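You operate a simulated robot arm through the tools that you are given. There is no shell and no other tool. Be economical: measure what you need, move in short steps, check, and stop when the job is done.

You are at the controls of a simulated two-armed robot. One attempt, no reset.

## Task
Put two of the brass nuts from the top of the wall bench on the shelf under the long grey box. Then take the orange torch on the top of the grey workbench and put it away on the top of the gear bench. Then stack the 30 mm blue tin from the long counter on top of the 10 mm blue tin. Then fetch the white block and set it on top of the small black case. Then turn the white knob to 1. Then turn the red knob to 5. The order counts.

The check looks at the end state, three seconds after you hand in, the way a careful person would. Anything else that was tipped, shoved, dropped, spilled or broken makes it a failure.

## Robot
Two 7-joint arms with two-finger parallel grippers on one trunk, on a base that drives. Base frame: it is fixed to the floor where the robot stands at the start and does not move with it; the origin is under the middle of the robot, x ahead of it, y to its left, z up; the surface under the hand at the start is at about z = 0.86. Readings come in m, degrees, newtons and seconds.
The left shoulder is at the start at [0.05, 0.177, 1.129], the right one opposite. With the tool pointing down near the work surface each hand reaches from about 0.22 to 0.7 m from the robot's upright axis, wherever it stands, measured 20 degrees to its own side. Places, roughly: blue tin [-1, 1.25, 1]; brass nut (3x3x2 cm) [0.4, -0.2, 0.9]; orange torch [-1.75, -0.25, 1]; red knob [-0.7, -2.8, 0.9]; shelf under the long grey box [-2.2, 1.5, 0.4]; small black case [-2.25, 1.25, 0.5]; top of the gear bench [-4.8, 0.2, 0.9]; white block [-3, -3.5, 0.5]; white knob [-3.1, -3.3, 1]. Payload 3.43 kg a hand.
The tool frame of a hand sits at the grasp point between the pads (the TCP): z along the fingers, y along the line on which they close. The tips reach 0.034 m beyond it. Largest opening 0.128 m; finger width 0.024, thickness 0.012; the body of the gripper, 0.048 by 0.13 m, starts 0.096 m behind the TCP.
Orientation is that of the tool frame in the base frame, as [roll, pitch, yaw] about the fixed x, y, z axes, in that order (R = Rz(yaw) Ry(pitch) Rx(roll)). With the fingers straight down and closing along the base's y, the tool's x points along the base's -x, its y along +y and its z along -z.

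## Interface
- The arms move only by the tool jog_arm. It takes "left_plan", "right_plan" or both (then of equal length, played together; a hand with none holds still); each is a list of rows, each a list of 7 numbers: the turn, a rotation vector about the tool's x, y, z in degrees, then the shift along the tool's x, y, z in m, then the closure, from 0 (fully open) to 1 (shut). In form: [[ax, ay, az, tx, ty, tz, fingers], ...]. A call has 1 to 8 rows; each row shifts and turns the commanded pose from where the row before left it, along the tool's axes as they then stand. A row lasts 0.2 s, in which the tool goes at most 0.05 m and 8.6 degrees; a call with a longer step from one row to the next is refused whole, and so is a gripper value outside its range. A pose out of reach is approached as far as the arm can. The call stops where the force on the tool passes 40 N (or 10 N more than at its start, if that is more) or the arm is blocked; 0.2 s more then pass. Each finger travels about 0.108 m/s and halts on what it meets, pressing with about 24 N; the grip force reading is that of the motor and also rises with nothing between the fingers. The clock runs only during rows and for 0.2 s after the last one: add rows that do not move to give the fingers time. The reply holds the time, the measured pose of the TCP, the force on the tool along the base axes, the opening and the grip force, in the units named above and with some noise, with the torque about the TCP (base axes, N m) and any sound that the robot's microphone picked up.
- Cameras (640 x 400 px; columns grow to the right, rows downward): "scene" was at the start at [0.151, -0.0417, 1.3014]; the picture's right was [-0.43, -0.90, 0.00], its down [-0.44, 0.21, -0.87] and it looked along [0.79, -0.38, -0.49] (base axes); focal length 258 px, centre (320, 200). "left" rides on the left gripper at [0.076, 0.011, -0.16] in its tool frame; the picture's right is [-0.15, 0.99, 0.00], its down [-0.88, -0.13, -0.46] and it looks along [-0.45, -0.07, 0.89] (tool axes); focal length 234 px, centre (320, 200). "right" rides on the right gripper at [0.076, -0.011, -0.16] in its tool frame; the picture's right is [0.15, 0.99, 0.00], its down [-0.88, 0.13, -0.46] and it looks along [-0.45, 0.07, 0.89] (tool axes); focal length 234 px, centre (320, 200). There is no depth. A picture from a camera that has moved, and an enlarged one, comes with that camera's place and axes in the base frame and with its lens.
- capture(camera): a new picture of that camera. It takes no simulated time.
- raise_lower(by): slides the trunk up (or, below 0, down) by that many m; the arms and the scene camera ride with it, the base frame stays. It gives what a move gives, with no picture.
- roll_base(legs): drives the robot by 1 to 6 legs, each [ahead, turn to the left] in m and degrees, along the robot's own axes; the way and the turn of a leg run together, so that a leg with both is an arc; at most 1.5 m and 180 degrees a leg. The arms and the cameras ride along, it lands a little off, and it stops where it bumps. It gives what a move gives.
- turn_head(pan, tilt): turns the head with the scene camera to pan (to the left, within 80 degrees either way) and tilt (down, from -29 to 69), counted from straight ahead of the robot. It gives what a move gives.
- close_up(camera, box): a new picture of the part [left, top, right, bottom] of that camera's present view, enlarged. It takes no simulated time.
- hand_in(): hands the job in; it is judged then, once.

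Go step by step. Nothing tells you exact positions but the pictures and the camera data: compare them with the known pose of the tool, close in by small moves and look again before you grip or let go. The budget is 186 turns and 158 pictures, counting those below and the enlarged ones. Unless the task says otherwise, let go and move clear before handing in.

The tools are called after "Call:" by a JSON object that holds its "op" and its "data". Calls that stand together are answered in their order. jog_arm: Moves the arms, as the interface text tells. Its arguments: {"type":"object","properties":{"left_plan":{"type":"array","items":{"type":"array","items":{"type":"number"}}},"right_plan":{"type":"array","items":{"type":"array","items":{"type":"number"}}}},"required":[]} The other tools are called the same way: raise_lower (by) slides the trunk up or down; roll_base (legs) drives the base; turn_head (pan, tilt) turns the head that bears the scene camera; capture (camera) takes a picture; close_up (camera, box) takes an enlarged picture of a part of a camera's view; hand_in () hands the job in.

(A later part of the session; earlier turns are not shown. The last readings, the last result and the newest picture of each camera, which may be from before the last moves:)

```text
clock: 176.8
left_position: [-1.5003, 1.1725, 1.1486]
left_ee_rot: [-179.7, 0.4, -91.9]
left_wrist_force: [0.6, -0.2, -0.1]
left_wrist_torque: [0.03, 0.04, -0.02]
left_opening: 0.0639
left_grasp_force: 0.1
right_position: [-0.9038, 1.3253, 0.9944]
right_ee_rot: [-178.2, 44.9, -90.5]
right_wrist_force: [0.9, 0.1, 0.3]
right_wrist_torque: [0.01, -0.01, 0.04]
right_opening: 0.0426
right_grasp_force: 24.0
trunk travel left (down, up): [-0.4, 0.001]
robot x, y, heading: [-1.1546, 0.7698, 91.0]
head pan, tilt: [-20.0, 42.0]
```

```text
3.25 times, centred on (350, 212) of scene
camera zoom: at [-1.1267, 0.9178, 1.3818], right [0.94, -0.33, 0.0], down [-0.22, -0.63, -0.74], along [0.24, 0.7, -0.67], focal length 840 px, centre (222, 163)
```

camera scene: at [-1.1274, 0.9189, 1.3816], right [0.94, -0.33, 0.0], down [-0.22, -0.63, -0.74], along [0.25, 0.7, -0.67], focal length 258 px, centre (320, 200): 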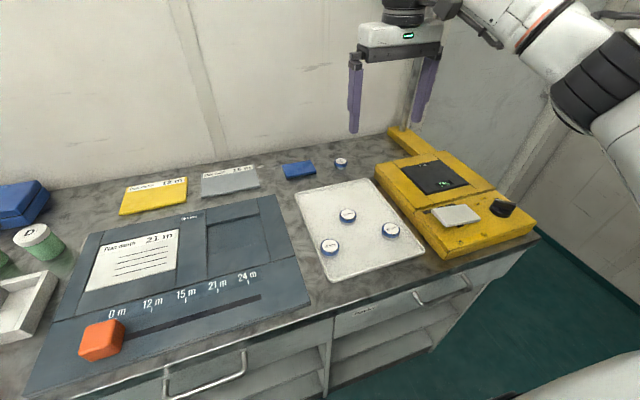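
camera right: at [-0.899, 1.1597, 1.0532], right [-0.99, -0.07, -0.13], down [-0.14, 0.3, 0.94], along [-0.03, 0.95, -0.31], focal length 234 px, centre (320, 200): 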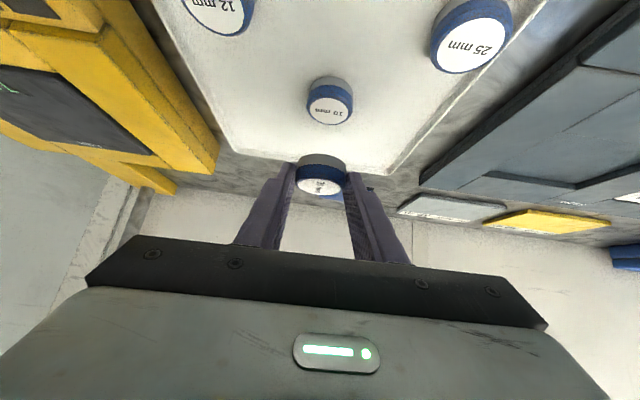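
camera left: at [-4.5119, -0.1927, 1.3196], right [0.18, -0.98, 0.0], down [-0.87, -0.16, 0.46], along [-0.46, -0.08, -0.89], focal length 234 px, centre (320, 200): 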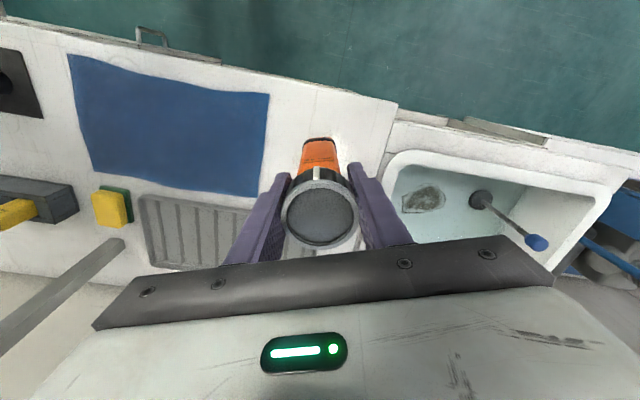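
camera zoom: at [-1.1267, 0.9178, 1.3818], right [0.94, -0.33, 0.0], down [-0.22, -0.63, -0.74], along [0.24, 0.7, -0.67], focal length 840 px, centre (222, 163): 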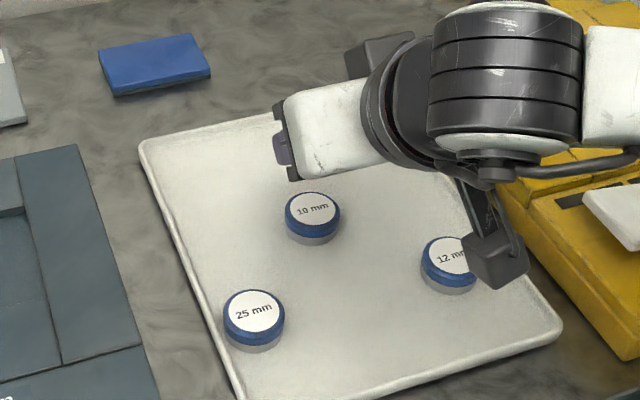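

Nicely lined up: the 10 mm lid centre is at (-0.904,1.342,0.904), and the held tin is over it within 1-2 mm. I lower most of the way and look from the wrist.

Call:
{"op": "jog_arm", "data": {"right_plan": [[0, 0, 0, 0.0141, 0, 0.0141, 1], [0, 0, 0, 0.0134, 0, 0.0148, 1], [0, 0, 0, 0.005, 0, 0.005, 1], [0, 0, 0, 0, 0, 0, 1]]}}

Call:
{"op": "close_up", "data": {"camera": "right", "box": [240, 90, 400, 190]}}

Call:
{"op": "close_up", "data": {"camera": "scene", "box": [290, 170, 390, 240]}}

```text
clock: 177.8
left_position: [-1.5002, 1.174, 1.1482]
left_ee_rot: [-179.8, 0.4, -91.9]
left_wrist_force: [0.0, 0.0, -0.7]
left_wrist_torque: [-0.01, 0.0, -0.02]
left_opening: 0.0643
left_grasp_force: 0.2
right_position: [-0.903, 1.3287, 0.9466]
right_ee_rot: [-178.1, 44.9, -90.4]
right_wrist_force: [0.4, 0.3, -0.6]
right_wrist_torque: [0.0, -0.01, 0.04]
right_opening: 0.0424
right_grasp_force: 24.4
trunk travel left (down, up): [-0.4, 0.001]
robot x, y, heading: [-1.1532, 0.7708, 91.0]
head pan, tilt: [-20.0, 42.0]
```

```text
4.00 times, centred on (320, 140) of right
camera zoom: at [-0.8979, 1.1629, 1.0049], right [-0.99, -0.07, -0.13], down [-0.14, 0.31, 0.94], along [-0.03, 0.95, -0.31], focal length 937 px, centre (320, 440)
```

zoom: 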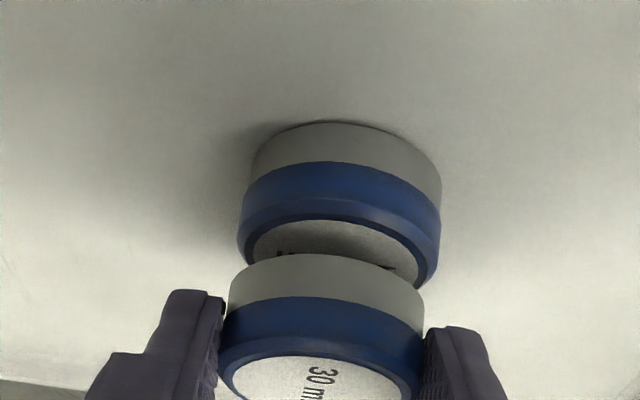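

```text
5.71 times, centred on (340, 205) of scene
camera zoom: at [-1.1267, 0.9182, 1.3817], right [0.94, -0.33, 0.0], down [-0.22, -0.63, -0.74], along [0.24, 0.7, -0.67], focal length 1477 px, centre (206, 171)
```

zoom: 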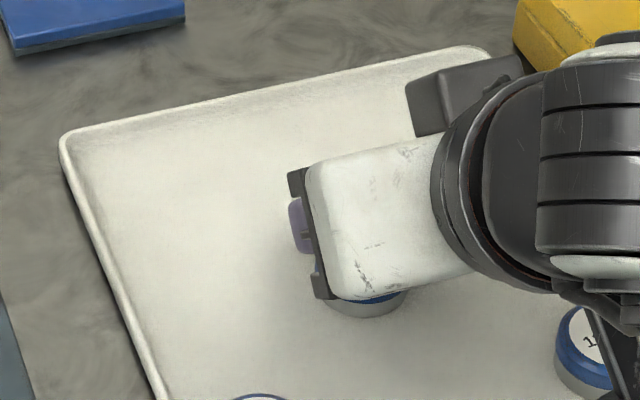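

Wrist-view geometry puts both tins on the same axis within about 1 mm. I creep down to contact.

Call:
{"op": "jog_arm", "data": {"right_plan": [[0, 0, 0, 0.0028, 0, 0.0028, 1], [0, 0, 0, 0.0014, 0, 0.0014, 1], [0, 0, 0, 0.0014, 0, 0.0014, 1], [0, 0, 0, 0, 0, 0, 1], [0, 0, 0, 0, 0, 0, 1]]}}

Call:
{"op": "close_up", "data": {"camera": "right", "box": [240, 90, 400, 190]}}

```text
clock: 178.9
left_position: [-1.5011, 1.174, 1.1488]
left_ee_rot: [-179.7, 0.5, -92.0]
left_wrist_force: [0.0, 0.4, 1.0]
left_wrist_torque: [-0.04, 0.02, 0.01]
left_opening: 0.0641
left_grasp_force: 0.1
right_position: [-0.9003, 1.3296, 0.9404]
right_ee_rot: [-178.2, 45.2, -90.3]
right_wrist_force: [1.9, 0.0, 8.9]
right_wrist_torque: [0.13, 0.13, -0.03]
right_opening: 0.0426
right_grasp_force: 23.8
trunk travel left (down, up): [-0.4, 0.001]
robot x, y, heading: [-1.1519, 0.7731, 91.0]
head pan, tilt: [-20.0, 42.0]
```

```text
4.00 times, centred on (320, 140) of right
camera zoom: at [-0.897, 1.1629, 0.9977], right [-0.99, -0.07, -0.13], down [-0.14, 0.3, 0.94], along [-0.03, 0.95, -0.31], focal length 937 px, centre (320, 440)
```

zoom: 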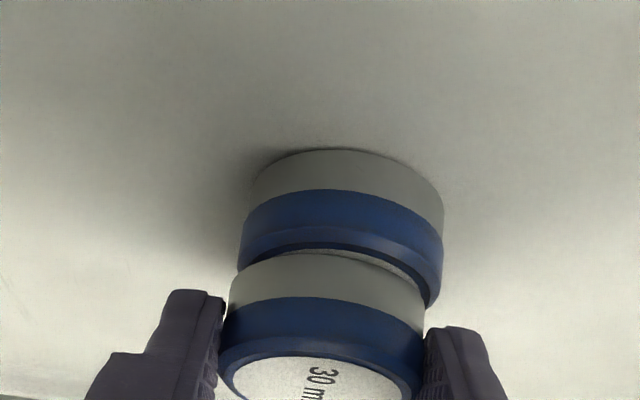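

In contact (9 N), and well stacked. I ease off, open and withdraw back along the tool.

Call:
{"op": "jog_arm", "data": {"right_plan": [[0, 0, 0, -0.0007, 0, -0.0007, 0.95], [0, 0, 0, 0, 0, 0, 0.8], [0, 0, 0, 0, 0, 0, 0.55], [0, 0, 0, 0, 0, 0, 0.4], [0, 0, 0, 0, 0, 0, 0.35], [0, 0, 0, 0, 0, -0.03, 0.35], [0, 0, 0, 0, 0, -0.045, 0.35], [0, 0, 0, 0, 0, -0.045, 0.35]]}}

Call:
{"op": "capture", "data": {"camera": "right"}}

```text
clock: 180.8
left_position: [-1.5019, 1.1739, 1.1481]
left_ee_rot: [-179.8, 0.4, -92.0]
left_wrist_force: [0.2, -0.1, 0.3]
left_wrist_torque: [0.02, -0.02, -0.01]
left_opening: 0.0637
left_grasp_force: 0.0
right_position: [-0.9076, 1.2443, 1.0251]
right_ee_rot: [-178.1, 44.8, -90.4]
right_wrist_force: [0.2, 0.2, 0.8]
right_wrist_torque: [0.03, 0.0, -0.01]
right_opening: 0.083
right_grasp_force: 0.1
trunk travel left (down, up): [-0.4, 0.001]
robot x, y, heading: [-1.1515, 0.776, 90.7]
head pan, tilt: [-20.0, 42.0]
```

```text
72 pictures are left
camera right: at [-0.9025, 1.0773, 1.0838], right [-0.99, -0.07, -0.13], down [-0.14, 0.31, 0.94], along [-0.03, 0.95, -0.31], focal length 234 px, centre (320, 200)
```

right: 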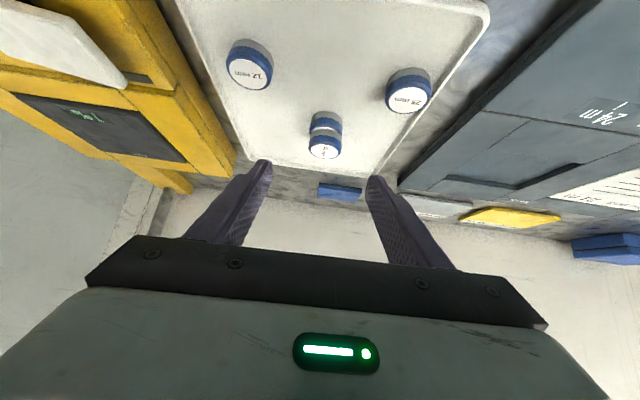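

The 30 mm tin stands squarely on the 10 mm tin. Next is the white block at (-3,-3.5): I back off, bring the right hand upright and drive west around the island.

Call:
{"op": "roll_base", "data": {"legs": [[-0.34, 0]]}}

Call:
{"op": "jog_arm", "data": {"right_plan": [[0, 7.5, 0, 0, 0, 0, 0.35], [0, 7.5, 0, 0, 0, 0, 0.35], [0, 7.5, 0, 0, 0, 0, 0.35], [0, 7.5, 0, 0, 0, 0, 0.35], [0, 7.5, 0, 0, 0, 0, 0.35], [0, 7.5, 0, 0, 0, 0, 0.35], [0, 0, 0, 0.04, 0, -0.03, 0.35], [0, 0, 0, 0.02, 0, -0.04, 0.35]]}}

Call:
{"op": "roll_base", "data": {"legs": [[0, 90], [1.1, 0], [1.1, 0]]}}

Call:
{"op": "turn_head", "data": {"pan": 75, "tilt": 20}}

Call:
{"op": "capture", "data": {"camera": "scene"}}

```text
clock: 183.0
left_position: [-1.4963, 0.83, 1.1479]
left_ee_rot: [-179.8, 0.4, -92.1]
left_wrist_force: [0.0, 0.0, 0.2]
left_wrist_torque: [0.06, -0.01, -0.02]
left_opening: 0.064
left_grasp_force: 0.0
right_position: [-0.9037, 0.8983, 1.025]
right_ee_rot: [-178.2, 44.8, -90.7]
right_wrist_force: [-0.2, -0.1, 0.1]
right_wrist_torque: [0.03, 0.0, -0.01]
right_opening: 0.0832
right_grasp_force: 0.1
trunk travel left (down, up): [-0.4, 0.001]
robot x, y, heading: [-1.1493, 0.4252, 90.6]
head pan, tilt: [-20.0, 42.0]
```

```text
clock: 184.8
left_position: [-1.4958, 0.8297, 1.1487]
left_ee_rot: [-179.8, 0.4, -92.0]
left_wrist_force: [-0.1, 0.8, 0.8]
left_wrist_torque: [0.01, -0.01, -0.04]
left_opening: 0.0638
left_grasp_force: 0.1
right_position: [-0.9058, 0.8385, 1.0955]
right_ee_rot: [-178.7, -0.1, -91.8]
right_wrist_force: [-1.1, 0.5, 1.2]
right_wrist_torque: [0.01, -0.01, -0.01]
right_opening: 0.083
right_grasp_force: 0.0
trunk travel left (down, up): [-0.4, 0.001]
robot x, y, heading: [-1.1489, 0.4272, 90.7]
head pan, tilt: [-20.0, 42.0]
```

```text
clock: 199.6
left_position: [-3.7682, 0.0364, 1.1477]
left_ee_rot: [-179.7, 0.3, -1.2]
left_wrist_force: [0.5, 1.3, 0.1]
left_wrist_torque: [0.0, -0.04, 0.02]
left_opening: 0.064
left_grasp_force: 0.2
right_position: [-3.7874, 0.6269, 1.0967]
right_ee_rot: [-178.6, 0.0, -0.9]
right_wrist_force: [0.2, 0.4, 0.0]
right_wrist_torque: [0.02, -0.02, 0.02]
right_opening: 0.0831
right_grasp_force: 0.0
trunk travel left (down, up): [-0.4, 0.001]
robot x, y, heading: [-3.3701, 0.391, -178.3]
head pan, tilt: [-20.0, 42.0]
```

```text
clock: 201.3
left_position: [-3.7681, 0.0374, 1.1492]
left_ee_rot: [-179.7, 0.5, -1.3]
left_wrist_force: [-0.3, 0.6, -0.1]
left_wrist_torque: [-0.01, -0.01, -0.05]
left_opening: 0.0639
left_grasp_force: 0.1
right_position: [-3.7866, 0.6274, 1.095]
right_ee_rot: [-178.7, -0.1, -0.9]
right_wrist_force: [-0.8, 0.9, -0.4]
right_wrist_torque: [0.01, 0.05, -0.03]
right_opening: 0.0834
right_grasp_force: 0.0
trunk travel left (down, up): [-0.4, 0.001]
robot x, y, heading: [-3.3721, 0.3899, -178.4]
head pan, tilt: [75.0, 20.0]
```

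```text
71 pictures are left
camera scene: at [-3.4641, 0.295, 1.416], right [-0.97, 0.23, 0.0], down [0.08, 0.33, -0.94], along [-0.22, -0.91, -0.34], focal length 258 px, centre (320, 200)
```

scene: 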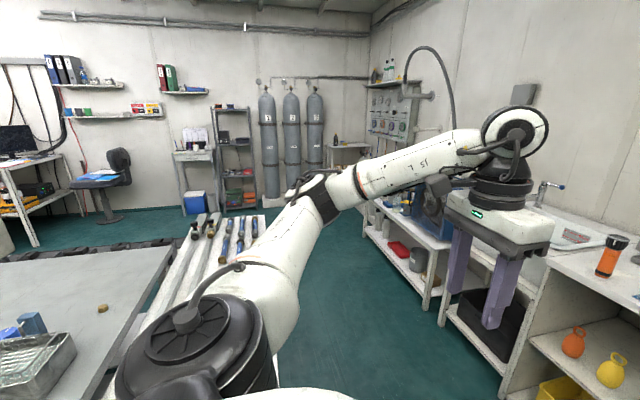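

The block and the white knob are both on the steel rack at the south wall. The corridor runs at x≈-4.0, so I go west 0.6 m, turn south, drive 1 m and look.

Call:
{"op": "roll_base", "data": {"legs": [[0.6, 0], [0, 88], [1.0, 0]]}}

Call:
{"op": "turn_head", "data": {"pan": 10, "tilt": 20}}

Call:
{"op": "capture", "data": {"camera": "scene"}}

```text
clock: 213.2
left_position: [-3.5949, -1.0235, 1.1481]
left_ee_rot: [-179.7, 0.3, 87.8]
left_wrist_force: [0.1, -0.7, -0.2]
left_wrist_torque: [-0.02, -0.02, 0.01]
left_opening: 0.064
left_grasp_force: 0.1
right_position: [-4.1859, -1.0314, 1.0954]
right_ee_rot: [-178.7, -0.1, 88.0]
right_wrist_force: [0.6, -1.0, 0.4]
right_wrist_torque: [0.0, -0.01, 0.01]
right_opening: 0.0833
right_grasp_force: 0.1
trunk travel left (down, up): [-0.4, 0.001]
robot x, y, heading: [-3.9409, -0.622, -89.4]
head pan, tilt: [75.0, 20.0]
```

```text
clock: 214.6
left_position: [-3.5951, -1.0234, 1.1492]
left_ee_rot: [-179.8, 0.4, 87.8]
left_wrist_force: [0.0, 0.0, 0.6]
left_wrist_torque: [-0.01, 0.02, 0.01]
left_opening: 0.0639
left_grasp_force: 0.1
right_position: [-4.1844, -1.0306, 1.096]
right_ee_rot: [-178.8, -0.1, 87.9]
right_wrist_force: [-0.2, 0.7, -0.1]
right_wrist_torque: [0.03, -0.02, 0.01]
right_opening: 0.0832
right_grasp_force: 0.1
trunk travel left (down, up): [-0.4, 0.001]
robot x, y, heading: [-3.9406, -0.6182, -89.7]
head pan, tilt: [10.0, 20.0]
```

```text
70 pictures are left
camera scene: at [-3.9249, -0.7841, 1.4161], right [-0.98, -0.18, 0.0], down [-0.06, 0.34, -0.94], along [0.17, -0.92, -0.34], focal length 258 px, centre (320, 200)
```

scene: 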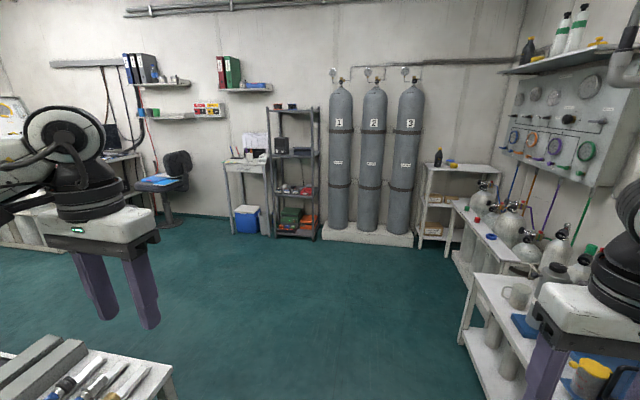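

The floor to the rack is open. I drive straight 1 m, then diagonally to (-3.1,-2.5) facing the rack.

Call:
{"op": "roll_base", "data": {"legs": [[1.0, 0], [0, 42], [1.2, 0], [0, -42]]}}

Call:
{"op": "turn_head", "data": {"pan": 0, "tilt": 30}}

Call:
{"op": "capture", "data": {"camera": "scene"}}

```text
clock: 229.5
left_position: [-2.7358, -2.9137, 1.148]
left_ee_rot: [-179.7, 0.5, 88.8]
left_wrist_force: [0.1, 0.0, -0.4]
left_wrist_torque: [0.01, -0.03, 0.01]
left_opening: 0.0643
left_grasp_force: 0.1
right_position: [-3.3266, -2.9319, 1.0951]
right_ee_rot: [-178.7, -0.1, 89.1]
right_wrist_force: [-0.1, -0.3, 0.7]
right_wrist_torque: [0.03, 0.02, -0.03]
right_opening: 0.0828
right_grasp_force: 0.2
trunk travel left (down, up): [-0.4, 0.001]
robot x, y, heading: [-3.0884, -2.5166, -88.3]
head pan, tilt: [10.0, 20.0]
```

```text
clock: 230.2
left_position: [-2.7365, -2.9138, 1.1493]
left_ee_rot: [-179.7, 0.5, 88.9]
left_wrist_force: [0.4, 0.0, -0.4]
left_wrist_torque: [0.01, 0.01, 0.02]
left_opening: 0.064
left_grasp_force: 0.1
right_position: [-3.3266, -2.932, 1.0954]
right_ee_rot: [-178.8, 0.0, 89.1]
right_wrist_force: [0.3, 0.5, 0.5]
right_wrist_torque: [0.01, 0.03, -0.02]
right_opening: 0.0832
right_grasp_force: 0.0
trunk travel left (down, up): [-0.4, 0.001]
robot x, y, heading: [-3.0933, -2.5197, -88.4]
head pan, tilt: [0.0, 30.0]
```

```text
69 pictures are left
camera scene: at [-3.0865, -2.6794, 1.4001], right [-1.0, -0.03, 0.0], down [-0.01, 0.5, -0.87], along [0.02, -0.87, -0.5], focal length 258 px, centre (320, 200)
```

scene: 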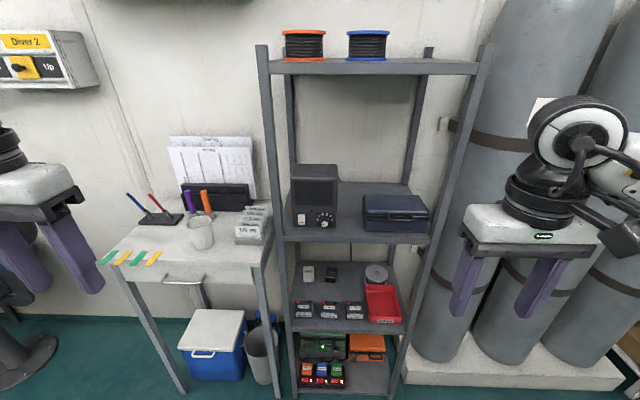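

The white block is on the third shelf at (308,272), and a white knob is on the black radio above it. I zoom in on both.

Call:
{"op": "close_up", "data": {"camera": "scene", "box": [275, 245, 415, 335]}}

Call:
{"op": "close_up", "data": {"camera": "scene", "box": [285, 190, 349, 230]}}

```text
4.44 times, centred on (345, 290) of scene
camera zoom: at [-3.0865, -2.6794, 1.4001], right [-1.0, -0.03, 0.0], down [-0.01, 0.5, -0.87], along [0.02, -0.87, -0.5], focal length 1149 px, centre (209, -200)
```

zoom: 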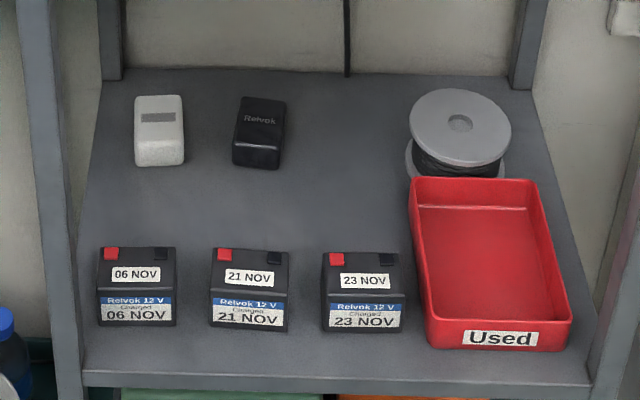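

```text
10.00 times, centred on (317, 210) of scene
camera zoom: at [-3.0865, -2.6794, 1.4001], right [-1.0, -0.03, 0.0], down [-0.01, 0.5, -0.87], along [0.02, -0.87, -0.5], focal length 2584 px, centre (350, 100)
```

zoom: 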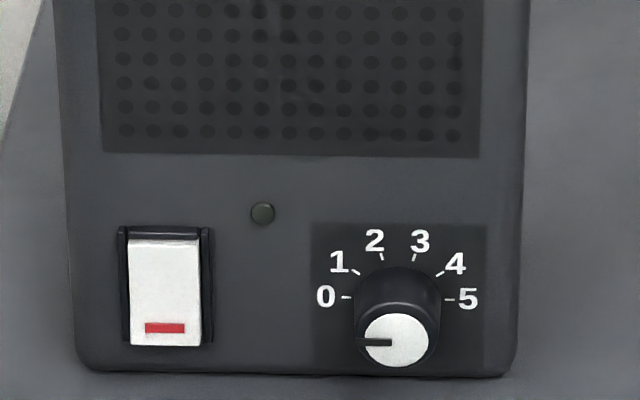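

The white knob points at 0 and the dial runs 0–5 in 36° steps. First the block: I lower the trunk, turn 20° left so the right arm can enter the rack at an angle past its post, and look again for stereo.

Call:
{"op": "raise_lower", "data": {"by": -0.33}}

Call:
{"op": "roll_base", "data": {"legs": [[0, 20]]}}

Call:
{"op": "turn_head", "data": {"pan": -20, "tilt": 25}}

Call:
{"op": "close_up", "data": {"camera": "scene", "box": [240, 160, 440, 285]}}

```text
clock: 233.4
left_position: [-2.7357, -2.9133, 0.8195]
left_ee_rot: [-179.7, 0.4, 88.8]
left_wrist_force: [-0.1, 1.0, -0.2]
left_wrist_torque: [0.01, 0.02, -0.03]
left_opening: 0.0639
left_grasp_force: 0.1
right_position: [-3.326, -2.9314, 0.7653]
right_ee_rot: [-178.8, -0.2, 89.1]
right_wrist_force: [-0.4, -0.1, 0.9]
right_wrist_torque: [-0.01, 0.0, 0.01]
right_opening: 0.0831
right_grasp_force: 0.1
trunk travel left (down, up): [-0.07, 0.331]
robot x, y, heading: [-3.089, -2.5134, -88.4]
head pan, tilt: [0.0, 30.0]
```

```text
clock: 234.9
left_position: [-2.6202, -2.7679, 0.8185]
left_ee_rot: [-179.6, 0.4, 108.9]
left_wrist_force: [0.2, -0.1, 0.5]
left_wrist_torque: [-0.01, 0.0, 0.01]
left_opening: 0.064
left_grasp_force: 0.1
right_position: [-3.1703, -2.989, 0.7645]
right_ee_rot: [-178.6, -0.2, 109.1]
right_wrist_force: [0.0, -0.2, 0.4]
right_wrist_torque: [0.0, -0.04, 0.03]
right_opening: 0.0832
right_grasp_force: 0.1
trunk travel left (down, up): [-0.07, 0.331]
robot x, y, heading: [-3.0884, -2.5148, -68.2]
head pan, tilt: [0.0, 30.0]
```

```text
clock: 235.7
left_position: [-2.6209, -2.7675, 0.8192]
left_ee_rot: [-179.7, 0.4, 108.8]
left_wrist_force: [-0.1, 0.0, -0.9]
left_wrist_torque: [-0.01, 0.0, 0.01]
left_opening: 0.064
left_grasp_force: 0.1
right_position: [-3.1699, -2.9885, 0.7642]
right_ee_rot: [-178.7, -0.1, 109.1]
right_wrist_force: [-0.4, 0.7, -0.9]
right_wrist_torque: [-0.01, 0.02, 0.02]
right_opening: 0.0832
right_grasp_force: 0.1
trunk travel left (down, up): [-0.07, 0.331]
robot x, y, heading: [-3.0904, -2.516, -68.5]
head pan, tilt: [-20.0, 25.0]
```

```text
3.20 times, centred on (340, 222) of scene
camera zoom: at [-3.0625, -2.6762, 1.078], right [-1.0, -0.03, 0.0], down [-0.01, 0.42, -0.91], along [0.03, -0.91, -0.42], focal length 827 px, centre (256, 128)
```

zoom: 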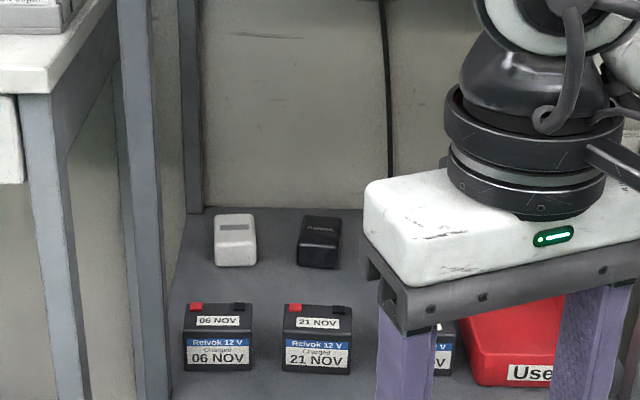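

Stereo gives: block centre (-3.018,-3.496,0.552), about 48×60×30 mm, on a shelf at z=0.537. Batteries stand in front, up to z≈0.61. I tilt the right hand 50° (aimed 12° inward) and roll 0.28 m ahead to line up behind it.

Call:
{"op": "jog_arm", "data": {"right_plan": [[0, 0, 7, 0, 0, 0, 0.2], [0, -8.33, 0, 0, 0, 0, 0.2], [0, -8.33, 0, 0, 0, 0, 0.2], [0, -8.33, 0, 0, 0, 0, 0.2], [0, -8.33, 0, 0, 0, 0, 0.2], [0, -8.33, 0, 0, 0, 0, 0.2], [0, -8.33, 0, 0, 0, 0, 0.2]]}}

Call:
{"op": "roll_base", "data": {"legs": [[0.27, 0]]}}

Call:
{"op": "capture", "data": {"camera": "right"}}

```text
clock: 237.3
left_position: [-2.6212, -2.7673, 0.8192]
left_ee_rot: [-179.7, 0.4, 108.9]
left_wrist_force: [-0.5, -0.1, -0.6]
left_wrist_torque: [-0.02, 0.0, 0.0]
left_opening: 0.064
left_grasp_force: 0.0
right_position: [-3.1475, -3.0247, 0.7727]
right_ee_rot: [-178.0, 50.0, 103.6]
right_wrist_force: [0.3, 0.1, 0.4]
right_wrist_torque: [0.04, 0.0, -0.04]
right_opening: 0.1025
right_grasp_force: 0.0
right hand out of reach, approached as far as the arm can: row 6, 7
trunk travel left (down, up): [-0.07, 0.331]
robot x, y, heading: [-3.0911, -2.5184, -68.5]
head pan, tilt: [-20.0, 25.0]
```

```text
clock: 239.2
left_position: [-2.5262, -3.0136, 0.8189]
left_ee_rot: [-179.7, 0.4, 108.8]
left_wrist_force: [0.0, 0.8, 0.3]
left_wrist_torque: [0.01, 0.01, 0.01]
left_opening: 0.0639
left_grasp_force: 0.0
right_position: [-3.0517, -3.2693, 0.7719]
right_ee_rot: [-177.9, 49.9, 103.7]
right_wrist_force: [-0.3, -0.4, -0.7]
right_wrist_torque: [-0.01, 0.0, 0.03]
right_opening: 0.1026
right_grasp_force: 0.1
trunk travel left (down, up): [-0.07, 0.331]
robot x, y, heading: [-2.9939, -2.7624, -68.3]
head pan, tilt: [-20.0, 25.0]
```

```text
65 pictures are left
camera right: at [-3.0969, -3.1036, 0.816], right [0.95, 0.3, -0.13], down [0.19, -0.18, 0.96], along [0.26, -0.94, -0.23], focal length 234 px, centre (320, 200)
```

right: 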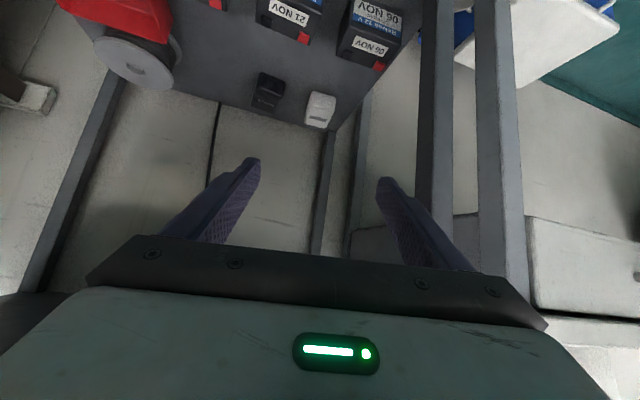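

The block is in view right ahead. I advance along the tool axis, over the batteries, to 10 cm short of it.

Call:
{"op": "jog_arm", "data": {"right_plan": [[0, 0, 0, 0.005, -0.002, 0.0465, 0.2], [0, 0, 0, 0.005, -0.002, 0.0465, 0.2], [0, 0, 0, 0.005, -0.002, 0.0465, 0.2], [0, 0, 0, 0.005, -0.002, 0.0465, 0.2], [0, 0, 0, 0, 0, 0, 0.2]]}}

Call:
{"op": "capture", "data": {"camera": "right"}}

```text
clock: 240.4
left_position: [-2.5256, -3.0143, 0.8183]
left_ee_rot: [-179.7, 0.4, 108.7]
left_wrist_force: [0.0, 0.5, -0.5]
left_wrist_torque: [0.01, 0.03, 0.0]
left_opening: 0.0639
left_grasp_force: 0.1
right_position: [-3.0346, -3.3986, 0.6367]
right_ee_rot: [-177.8, 49.9, 103.5]
right_wrist_force: [-0.7, -0.8, 1.1]
right_wrist_torque: [0.02, 0.0, 0.0]
right_opening: 0.1024
right_grasp_force: 0.1
trunk travel left (down, up): [-0.07, 0.331]
robot x, y, heading: [-2.993, -2.7602, -68.4]
head pan, tilt: [-20.0, 25.0]
```

```text
64 pictures are left
camera right: at [-3.0803, -3.2328, 0.6811], right [0.95, 0.3, -0.14], down [0.2, -0.18, 0.96], along [0.26, -0.94, -0.23], focal length 234 px, centre (320, 200)
```

right: 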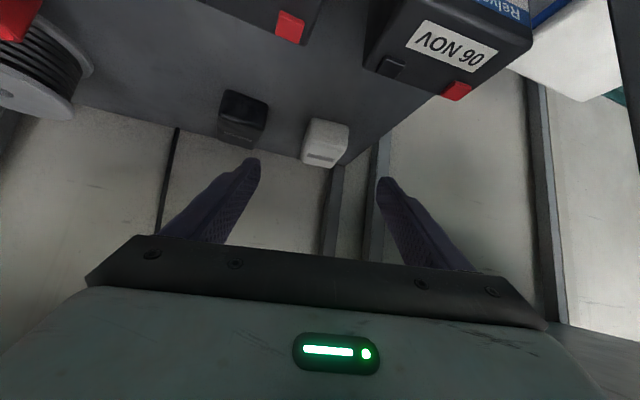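

Aligned. I narrow the opening to 75 mm (to miss the black item), advance and grip.

Call:
{"op": "jog_arm", "data": {"right_plan": [[0, 0, 0, 0.003, 0.004, 0.0, 0.41], [0, 0, 0, 0, 0, 0.035, 0.41], [0, 0, 0, 0, 0, 0.035, 0.41], [0, 0, 0, 0, 0, 0.022, 0.41], [0, 0, 0, 0, 0, 0.005, 0.41], [0, 0, 0, 0, 0, 0, 0.41]]}}

Call:
{"op": "capture", "data": {"camera": "right"}}

```text
clock: 241.8
left_position: [-2.5249, -3.0151, 0.8198]
left_ee_rot: [-179.7, 0.4, 108.8]
left_wrist_force: [-1.2, -0.2, 0.1]
left_wrist_torque: [-0.05, -0.01, 0.02]
left_opening: 0.0639
left_grasp_force: 0.1
right_position: [-3.0186, -3.4692, 0.5705]
right_ee_rot: [-177.9, 49.9, 103.5]
right_wrist_force: [-0.1, -1.4, -0.9]
right_wrist_torque: [0.0, -0.01, 0.0]
right_opening: 0.0757
right_grasp_force: 0.0
trunk travel left (down, up): [-0.07, 0.331]
robot x, y, heading: [-2.9963, -2.7636, -68.7]
head pan, tilt: [-20.0, 25.0]
```

```text
63 pictures are left
camera right: at [-3.0638, -3.3028, 0.6152], right [0.95, 0.3, -0.14], down [0.19, -0.18, 0.96], along [0.26, -0.94, -0.23], focal length 234 px, centre (320, 200)
```

right: 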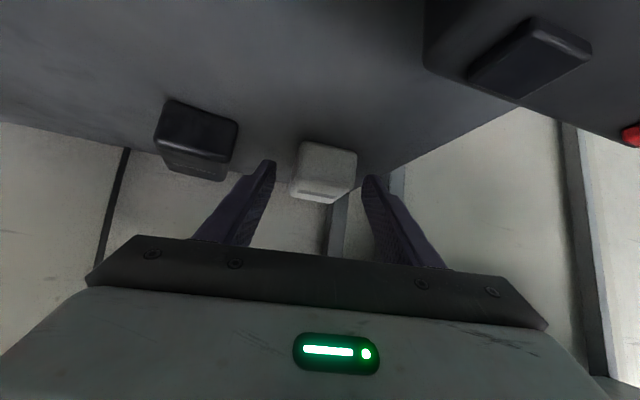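

Call:
{"op": "jog_arm", "data": {"right_plan": [[0, 0, 0, 0, 0, 0.002, 0.6], [0, 0, 0, 0, 0, 0, 0.8], [0, 0, 0, 0, 0, 0, 1], [0, 0, 0, 0, 0, 0, 1], [0, 0, 0, 0, 0, 0, 1]]}}

Call:
{"op": "capture", "data": {"camera": "right"}}

```text
clock: 243.0
left_position: [-2.5247, -3.0138, 0.8183]
left_ee_rot: [-179.6, 0.4, 108.7]
left_wrist_force: [-0.2, -0.6, -0.5]
left_wrist_torque: [-0.02, -0.03, 0.01]
left_opening: 0.0639
left_grasp_force: 0.0
right_position: [-3.019, -3.4703, 0.5708]
right_ee_rot: [-178.0, 50.0, 103.5]
right_wrist_force: [-0.2, -1.6, 2.0]
right_wrist_torque: [-0.06, -0.07, -0.06]
right_opening: 0.0476
right_grasp_force: 24.6
trunk travel left (down, up): [-0.07, 0.331]
robot x, y, heading: [-2.9975, -2.759, -68.7]
head pan, tilt: [-20.0, 25.0]
```

```text
62 pictures are left
camera right: at [-3.0636, -3.3042, 0.6149], right [0.95, 0.3, -0.13], down [0.19, -0.18, 0.96], along [0.26, -0.94, -0.23], focal length 234 px, centre (320, 200)
```

right: 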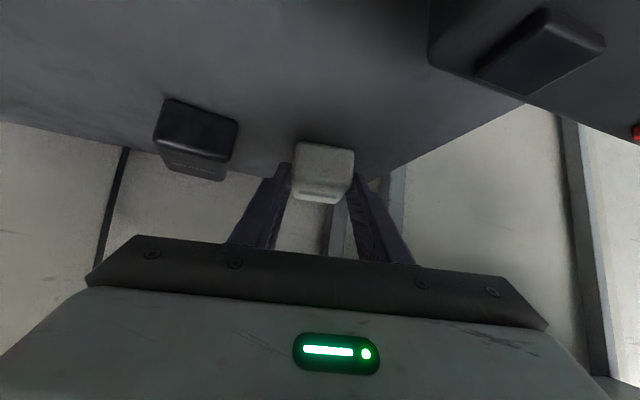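

Gripped at 48 mm. I lift it, withdraw along the tool, and roll back out of the rack.

Call:
{"op": "jog_arm", "data": {"right_plan": [[0, 0, 0, -0.019, 0.0006, -0.016, 1], [0, 0, 0, -0.036, 0.0012, -0.03, 1], [0, 0, 0, 0, 0, -0.045, 1], [0, 0, 0, 0, 0, -0.045, 1], [0, 0, 0, 0, 0, -0.045, 1], [0, 0, 0, 0, 0, -0.045, 1]]}}

Call:
{"op": "roll_base", "data": {"legs": [[-0.35, 0]]}}

Call:
{"op": "capture", "data": {"camera": "right"}}

Call:
{"op": "capture", "data": {"camera": "scene"}}

```text
clock: 244.4
left_position: [-2.525, -3.0136, 0.8194]
left_ee_rot: [-179.7, 0.4, 108.8]
left_wrist_force: [-0.3, -0.1, 0.0]
left_wrist_torque: [-0.03, -0.02, 0.0]
left_opening: 0.0641
left_grasp_force: 0.1
right_position: [-3.0411, -3.3335, 0.7579]
right_ee_rot: [-178.0, 49.8, 103.5]
right_wrist_force: [-0.1, -0.2, -1.5]
right_wrist_torque: [0.03, 0.01, -0.02]
right_opening: 0.0475
right_grasp_force: 24.7
trunk travel left (down, up): [-0.07, 0.331]
robot x, y, heading: [-2.9944, -2.762, -68.5]
head pan, tilt: [-20.0, 25.0]
```

```text
clock: 246.7
left_position: [-2.6541, -2.6894, 0.8184]
left_ee_rot: [-179.7, 0.4, 108.6]
left_wrist_force: [-0.2, 0.3, -0.1]
left_wrist_torque: [0.0, -0.03, 0.0]
left_opening: 0.0639
left_grasp_force: 0.1
right_position: [-3.1712, -3.0061, 0.7584]
right_ee_rot: [-177.9, 50.0, 103.4]
right_wrist_force: [-0.4, 0.7, -1.2]
right_wrist_torque: [0.02, 0.01, 0.02]
right_opening: 0.0477
right_grasp_force: 24.0
trunk travel left (down, up): [-0.07, 0.331]
robot x, y, heading: [-3.1221, -2.4352, -68.6]
head pan, tilt: [-20.0, 25.0]
```

```text
61 pictures are left
camera right: at [-3.2158, -2.8407, 0.8018], right [0.95, 0.29, -0.13], down [0.19, -0.18, 0.96], along [0.26, -0.94, -0.23], focal length 234 px, centre (320, 200)
```

right: 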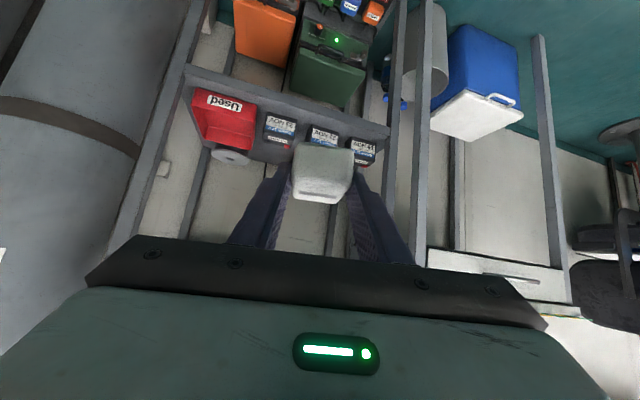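

```text
60 pictures are left
camera scene: at [-3.0948, -2.5944, 1.0779], right [-1.0, -0.02, 0.0], down [-0.01, 0.42, -0.91], along [0.02, -0.91, -0.42], focal length 258 px, centre (320, 200)
```

scene: 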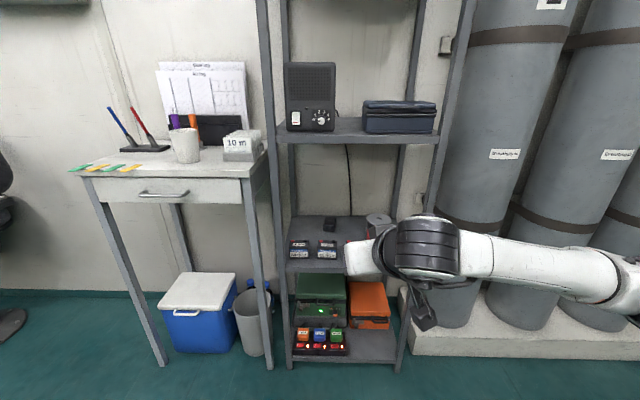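

The block is held and the rack undisturbed. I raise the trunk and drive back the way I came toward the counter.

Call:
{"op": "raise_lower", "data": {"by": 0.33}}

Call:
{"op": "roll_base", "data": {"legs": [[0, -156.4], [1.15, 0], [0, -45], [1.02, 0], [1.0, 0], [0, -90]]}}

```text
clock: 249.9
left_position: [-2.6539, -2.6887, 1.149]
left_ee_rot: [-179.7, 0.4, 108.6]
left_wrist_force: [-0.1, -0.2, 0.1]
left_wrist_torque: [0.0, -0.01, -0.01]
left_opening: 0.0636
left_grasp_force: 0.1
right_position: [-3.1715, -3.0069, 1.087]
right_ee_rot: [-177.9, 49.9, 103.3]
right_wrist_force: [-0.8, 0.1, -1.9]
right_wrist_torque: [0.0, -0.01, -0.01]
right_opening: 0.0475
right_grasp_force: 24.7
trunk travel left (down, up): [-0.4, 0.001]
robot x, y, heading: [-3.1252, -2.4344, -68.5]
head pan, tilt: [-20.0, 25.0]
```

```text
clock: 277.9
left_position: [-3.5448, 0.8001, 1.1486]
left_ee_rot: [-179.7, 0.4, -179.8]
left_wrist_force: [0.4, -0.7, 0.0]
left_wrist_torque: [-0.02, 0.01, 0.01]
left_opening: 0.0638
left_grasp_force: 0.1
right_position: [-3.4062, 0.2088, 1.0875]
right_ee_rot: [-178.0, 49.9, 174.9]
right_wrist_force: [-0.3, 0.2, -1.9]
right_wrist_torque: [0.03, 0.03, -0.04]
right_opening: 0.0473
right_grasp_force: 23.7
trunk travel left (down, up): [-0.4, 0.001]
robot x, y, heading: [-3.9345, 0.4396, 3.0]
head pan, tilt: [-20.0, 25.0]
```

Call:
{"op": "roll_base", "data": {"legs": [[0, -4], [1.5, 0], [0, 99]]}}

Call:
{"op": "raise_lower", "data": {"by": -0.38}}

Call:
{"op": "turn_head", "data": {"pan": -10, "tilt": 35}}

Call:
{"op": "capture", "data": {"camera": "scene"}}

```text
clock: 290.0
left_position: [-2.8263, 0.77, 1.1486]
left_ee_rot: [-179.7, 0.4, -83.6]
left_wrist_force: [0.0, 0.3, -0.1]
left_wrist_torque: [-0.01, 0.01, -0.01]
left_opening: 0.0642
left_grasp_force: 0.0
right_position: [-2.2528, 0.9711, 1.0873]
right_ee_rot: [-177.9, 49.9, -88.9]
right_wrist_force: [0.4, -0.7, -1.4]
right_wrist_torque: [-0.05, 0.0, -0.01]
right_opening: 0.0475
right_grasp_force: 24.5
trunk travel left (down, up): [-0.4, 0.001]
robot x, y, heading: [-2.4263, 0.4236, 99.3]
head pan, tilt: [-20.0, 25.0]
```

```text
clock: 293.6
left_position: [-2.8249, 0.7695, 0.7697]
left_ee_rot: [-179.7, 0.4, -83.7]
left_wrist_force: [0.1, 0.0, -0.7]
left_wrist_torque: [0.0, 0.0, 0.01]
left_opening: 0.0639
left_grasp_force: 0.1
right_position: [-2.252, 0.9703, 0.7088]
right_ee_rot: [-178.0, 49.9, -88.8]
right_wrist_force: [-0.3, 0.2, -0.9]
right_wrist_torque: [-0.07, 0.02, 0.01]
right_opening: 0.0475
right_grasp_force: 24.6
trunk travel left (down, up): [-0.02, 0.381]
robot x, y, heading: [-2.4237, 0.4196, 99.0]
head pan, tilt: [-20.0, 25.0]
```

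```text
clock: 294.4
left_position: [-2.8262, 0.7711, 0.7684]
left_ee_rot: [-179.8, 0.4, -83.6]
left_wrist_force: [0.6, 0.4, -0.7]
left_wrist_torque: [-0.02, 0.02, 0.05]
left_opening: 0.0642
left_grasp_force: 0.0
right_position: [-2.2523, 0.9705, 0.7079]
right_ee_rot: [-177.9, 50.0, -88.9]
right_wrist_force: [0.2, -1.0, -1.6]
right_wrist_torque: [-0.06, 0.01, 0.04]
right_opening: 0.0476
right_grasp_force: 23.8
trunk travel left (down, up): [-0.02, 0.381]
robot x, y, heading: [-2.4235, 0.4219, 98.7]
head pan, tilt: [-10.0, 35.0]
```

```text
59 pictures are left
camera scene: at [-2.433, 0.5772, 1.0122], right [1.0, -0.02, 0.0], down [-0.01, -0.57, -0.82], along [0.01, 0.82, -0.57], focal length 258 px, centre (320, 200)
```

scene: 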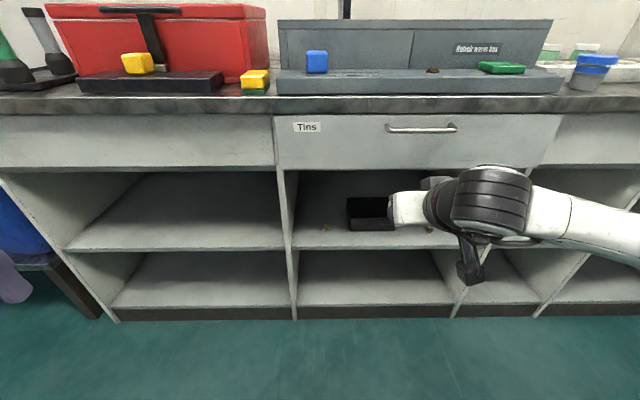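

Call:
{"op": "close_up", "data": {"camera": "scene", "box": [300, 180, 400, 242]}}

Call:
{"op": "capture", "data": {"camera": "right"}}

```text
6.40 times, centred on (350, 211) of scene
camera zoom: at [-2.433, 0.5772, 1.0122], right [1.0, -0.02, 0.0], down [-0.01, -0.57, -0.82], along [0.01, 0.82, -0.57], focal length 1654 px, centre (128, 130)
```

zoom: 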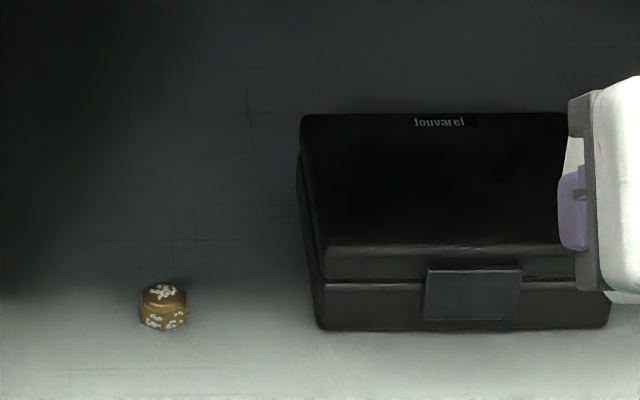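

```text
57 pictures are left
camera right: at [-2.2437, 0.8005, 0.7517], right [-0.99, -0.09, -0.13], down [-0.15, 0.22, 0.96], along [-0.05, 0.97, -0.23], focal length 234 px, centre (320, 200)
```

right: 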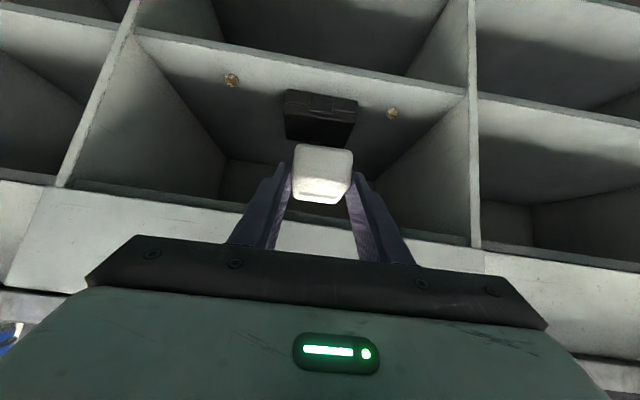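

The case has a flat closed lid: centre (-2.238,1.297), top about z=0.475–0.49. I roll 0.1 m closer and lower the hand in front of the opening.

Call:
{"op": "roll_base", "data": {"legs": [[0.1, 0]]}}

Call:
{"op": "jog_arm", "data": {"right_plan": [[0, 0, 0, 0.0302, 0.001, 0.0254, 1], [0, 0, 0, 0.0302, 0.001, 0.0254, 1], [0, 0, 0, 0.0302, 0.001, 0.0254, 1], [0, 0, 0, 0.0302, 0.001, 0.0254, 1]]}}

Call:
{"op": "capture", "data": {"camera": "right"}}

```text
clock: 295.5
left_position: [-2.8394, 0.8694, 0.7689]
left_ee_rot: [-179.7, 0.4, -83.7]
left_wrist_force: [1.2, -0.4, 0.1]
left_wrist_torque: [0.0, 0.01, -0.01]
left_opening: 0.064
left_grasp_force: 0.0
right_position: [-2.2668, 1.0685, 0.7082]
right_ee_rot: [-177.9, 49.9, -88.9]
right_wrist_force: [0.0, 0.2, -0.6]
right_wrist_torque: [-0.05, 0.02, 0.02]
right_opening: 0.0475
right_grasp_force: 24.2
trunk travel left (down, up): [-0.02, 0.381]
robot x, y, heading: [-2.4386, 0.5223, 99.1]
head pan, tilt: [-10.0, 35.0]
```

```text
clock: 296.5
left_position: [-2.8417, 0.8685, 0.7683]
left_ee_rot: [-179.7, 0.4, -83.7]
left_wrist_force: [0.4, 0.7, -0.1]
left_wrist_torque: [0.0, -0.02, 0.04]
left_opening: 0.0639
left_grasp_force: 0.2
right_position: [-2.266, 1.0677, 0.5507]
right_ee_rot: [-178.3, 49.9, -89.3]
right_wrist_force: [1.4, -2.1, -5.5]
right_wrist_torque: [0.34, 0.05, 0.08]
right_opening: 0.0476
right_grasp_force: 24.1
trunk travel left (down, up): [-0.02, 0.381]
robot x, y, heading: [-2.4397, 0.5179, 99.0]
head pan, tilt: [-10.0, 35.0]
```

```text
56 pictures are left
camera right: at [-2.2572, 0.8975, 0.5955], right [-0.99, -0.08, -0.13], down [-0.15, 0.22, 0.96], along [-0.05, 0.97, -0.23], focal length 234 px, centre (320, 200)
```

right: 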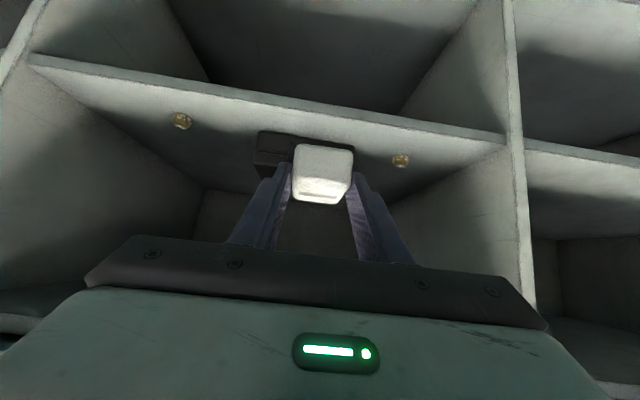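

Call:
{"op": "jog_arm", "data": {"right_plan": [[0, 0, 0, -0.0275, -0.0052, 0.0328, 1], [0, 0, 0, -0.0275, -0.0052, 0.0328, 1], [0, 0, 0, -0.0275, -0.0052, 0.0328, 1], [0, 0, 0, -0.0275, -0.0052, 0.0328, 1], [0, 0, 0, -0.0275, -0.0052, 0.0328, 1], [0, 0, 0, 0, 0, 0, 1]]}}

Call:
{"op": "capture", "data": {"camera": "right"}}

Call:
{"op": "close_up", "data": {"camera": "scene", "box": [310, 180, 470, 280]}}

```text
clock: 297.9
left_position: [-2.8422, 0.8675, 0.7681]
left_ee_rot: [-179.7, 0.4, -83.7]
left_wrist_force: [-0.3, 0.8, 0.6]
left_wrist_torque: [-0.02, 0.01, -0.02]
left_opening: 0.0641
left_grasp_force: 0.1
right_position: [-2.2439, 1.2814, 0.5446]
right_ee_rot: [-177.8, 49.6, -88.5]
right_wrist_force: [0.1, -0.2, -2.2]
right_wrist_torque: [-0.02, -0.04, -0.01]
right_opening: 0.0473
right_grasp_force: 24.3
trunk travel left (down, up): [-0.02, 0.381]
robot x, y, heading: [-2.4375, 0.5175, 98.9]
head pan, tilt: [-10.0, 35.0]
```

```text
55 pictures are left
camera right: at [-2.2341, 1.1113, 0.5897], right [-0.99, -0.09, -0.14], down [-0.15, 0.23, 0.96], along [-0.06, 0.97, -0.24], focal length 234 px, centre (320, 200)
```

right: 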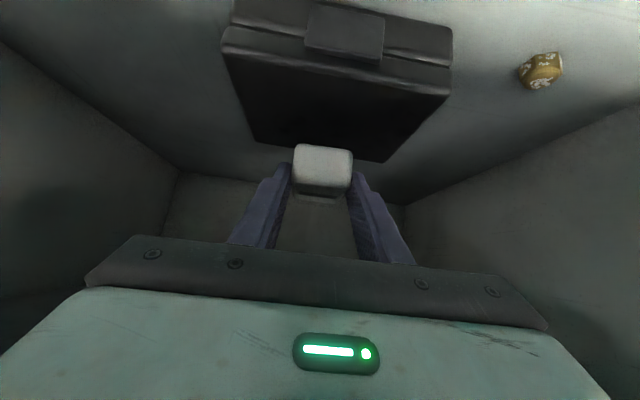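

```text
4.00 times, centred on (390, 230) of scene
camera zoom: at [-2.4481, 0.6739, 1.0119], right [1.0, -0.02, 0.0], down [-0.01, -0.57, -0.82], along [0.01, 0.82, -0.57], focal length 1034 px, centre (40, 80)
```

zoom: 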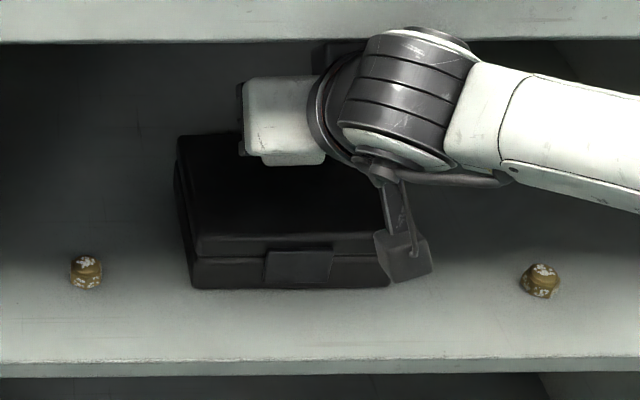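

The block is centred over the case (within 5 mm). Lowering onto the lid, creeping at the end.

Call:
{"op": "jog_arm", "data": {"right_plan": [[0, 0, 0, 0.0092, 0, 0.0077, 1], [0, 0, 0, 0.0092, 0, 0.0077, 1], [0, 0, 0, 0.0031, 0, 0.0026, 1], [0, 0, 0, 0.0023, 0, 0.0019, 1], [0, 0, 0, 0, 0, 0, 1]]}}

```text
clock: 299.1
left_position: [-2.8416, 0.8694, 0.7689]
left_ee_rot: [-179.6, 0.4, -83.7]
left_wrist_force: [-0.1, -0.5, -0.4]
left_wrist_torque: [0.0, 0.01, 0.0]
left_opening: 0.0637
left_grasp_force: 0.0
right_position: [-2.2414, 1.2824, 0.5202]
right_ee_rot: [-177.9, 49.9, -89.1]
right_wrist_force: [-0.2, 0.1, -1.2]
right_wrist_torque: [-0.03, 0.03, 0.01]
right_opening: 0.0474
right_grasp_force: 23.9
trunk travel left (down, up): [-0.02, 0.381]
robot x, y, heading: [-2.4418, 0.5233, 99.0]
head pan, tilt: [-10.0, 35.0]
```

Call:
{"op": "jog_arm", "data": {"right_plan": [[0, 0, 0, 0.0031, 0, 0.0026, 1], [0, 0, 0, 0.0023, 0, 0.0019, 1], [0, 0, 0, 0.0023, 0, 0.0019, 1], [0, 0, 0, 0, 0, 0, 1]]}}

```text
clock: 300.1
left_position: [-2.8411, 0.8674, 0.7696]
left_ee_rot: [-179.7, 0.6, -83.7]
left_wrist_force: [-0.3, -0.3, 0.3]
left_wrist_torque: [0.01, 0.0, 0.02]
left_opening: 0.0642
left_grasp_force: 0.2
right_position: [-2.2406, 1.2833, 0.514]
right_ee_rot: [-178.1, 50.4, -89.1]
right_wrist_force: [0.1, 4.6, 18.2]
right_wrist_torque: [0.38, 0.41, 0.0]
right_opening: 0.0481
right_grasp_force: 24.1
trunk travel left (down, up): [-0.02, 0.381]
robot x, y, heading: [-2.4374, 0.5207, 99.2]
head pan, tilt: [-10.0, 35.0]
```

Contact with the lid (18 N). I ease up, open and withdraw along the tool.

Call:
{"op": "jog_arm", "data": {"right_plan": [[0, 0, 0, -0.0016, 0, -0.0013, 1], [0, 0, 0, 0, 0, 0, 0.8], [0, 0, 0, 0, 0, 0, 0.6], [0, 0, 0, 0, 0, 0, 0.4], [0, 0, 0, 0, 0, 0, 0.4], [0, 0, 0, 0, 0, -0.03, 0.4], [0, 0, 0, 0.01, 0, -0.04, 0.4], [0, 0, 0, 0.02, 0, -0.04, 0.4]]}}

Call:
{"op": "capture", "data": {"camera": "right"}}

```text
clock: 301.9
left_position: [-2.8407, 0.869, 0.7689]
left_ee_rot: [-179.7, 0.3, -83.7]
left_wrist_force: [-0.4, -0.3, -0.5]
left_wrist_torque: [-0.01, 0.02, 0.0]
left_opening: 0.0642
left_grasp_force: 0.1
right_position: [-2.2397, 1.1762, 0.5592]
right_ee_rot: [-177.9, 49.9, -89.0]
right_wrist_force: [0.0, -0.3, 0.1]
right_wrist_torque: [-0.02, 0.04, -0.01]
right_opening: 0.0768
right_grasp_force: 0.1
trunk travel left (down, up): [-0.02, 0.381]
robot x, y, heading: [-2.435, 0.5189, 99.3]
head pan, tilt: [-10.0, 35.0]
```

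```text
53 pictures are left
camera right: at [-2.2315, 1.0059, 0.6031], right [-0.99, -0.09, -0.14], down [-0.15, 0.22, 0.96], along [-0.05, 0.97, -0.23], focal length 234 px, centre (320, 200)
```

right: 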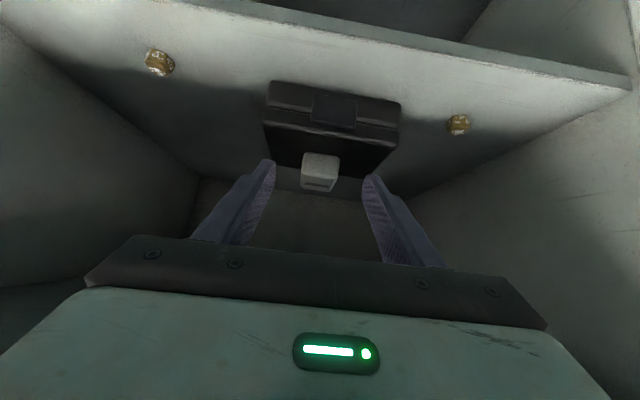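

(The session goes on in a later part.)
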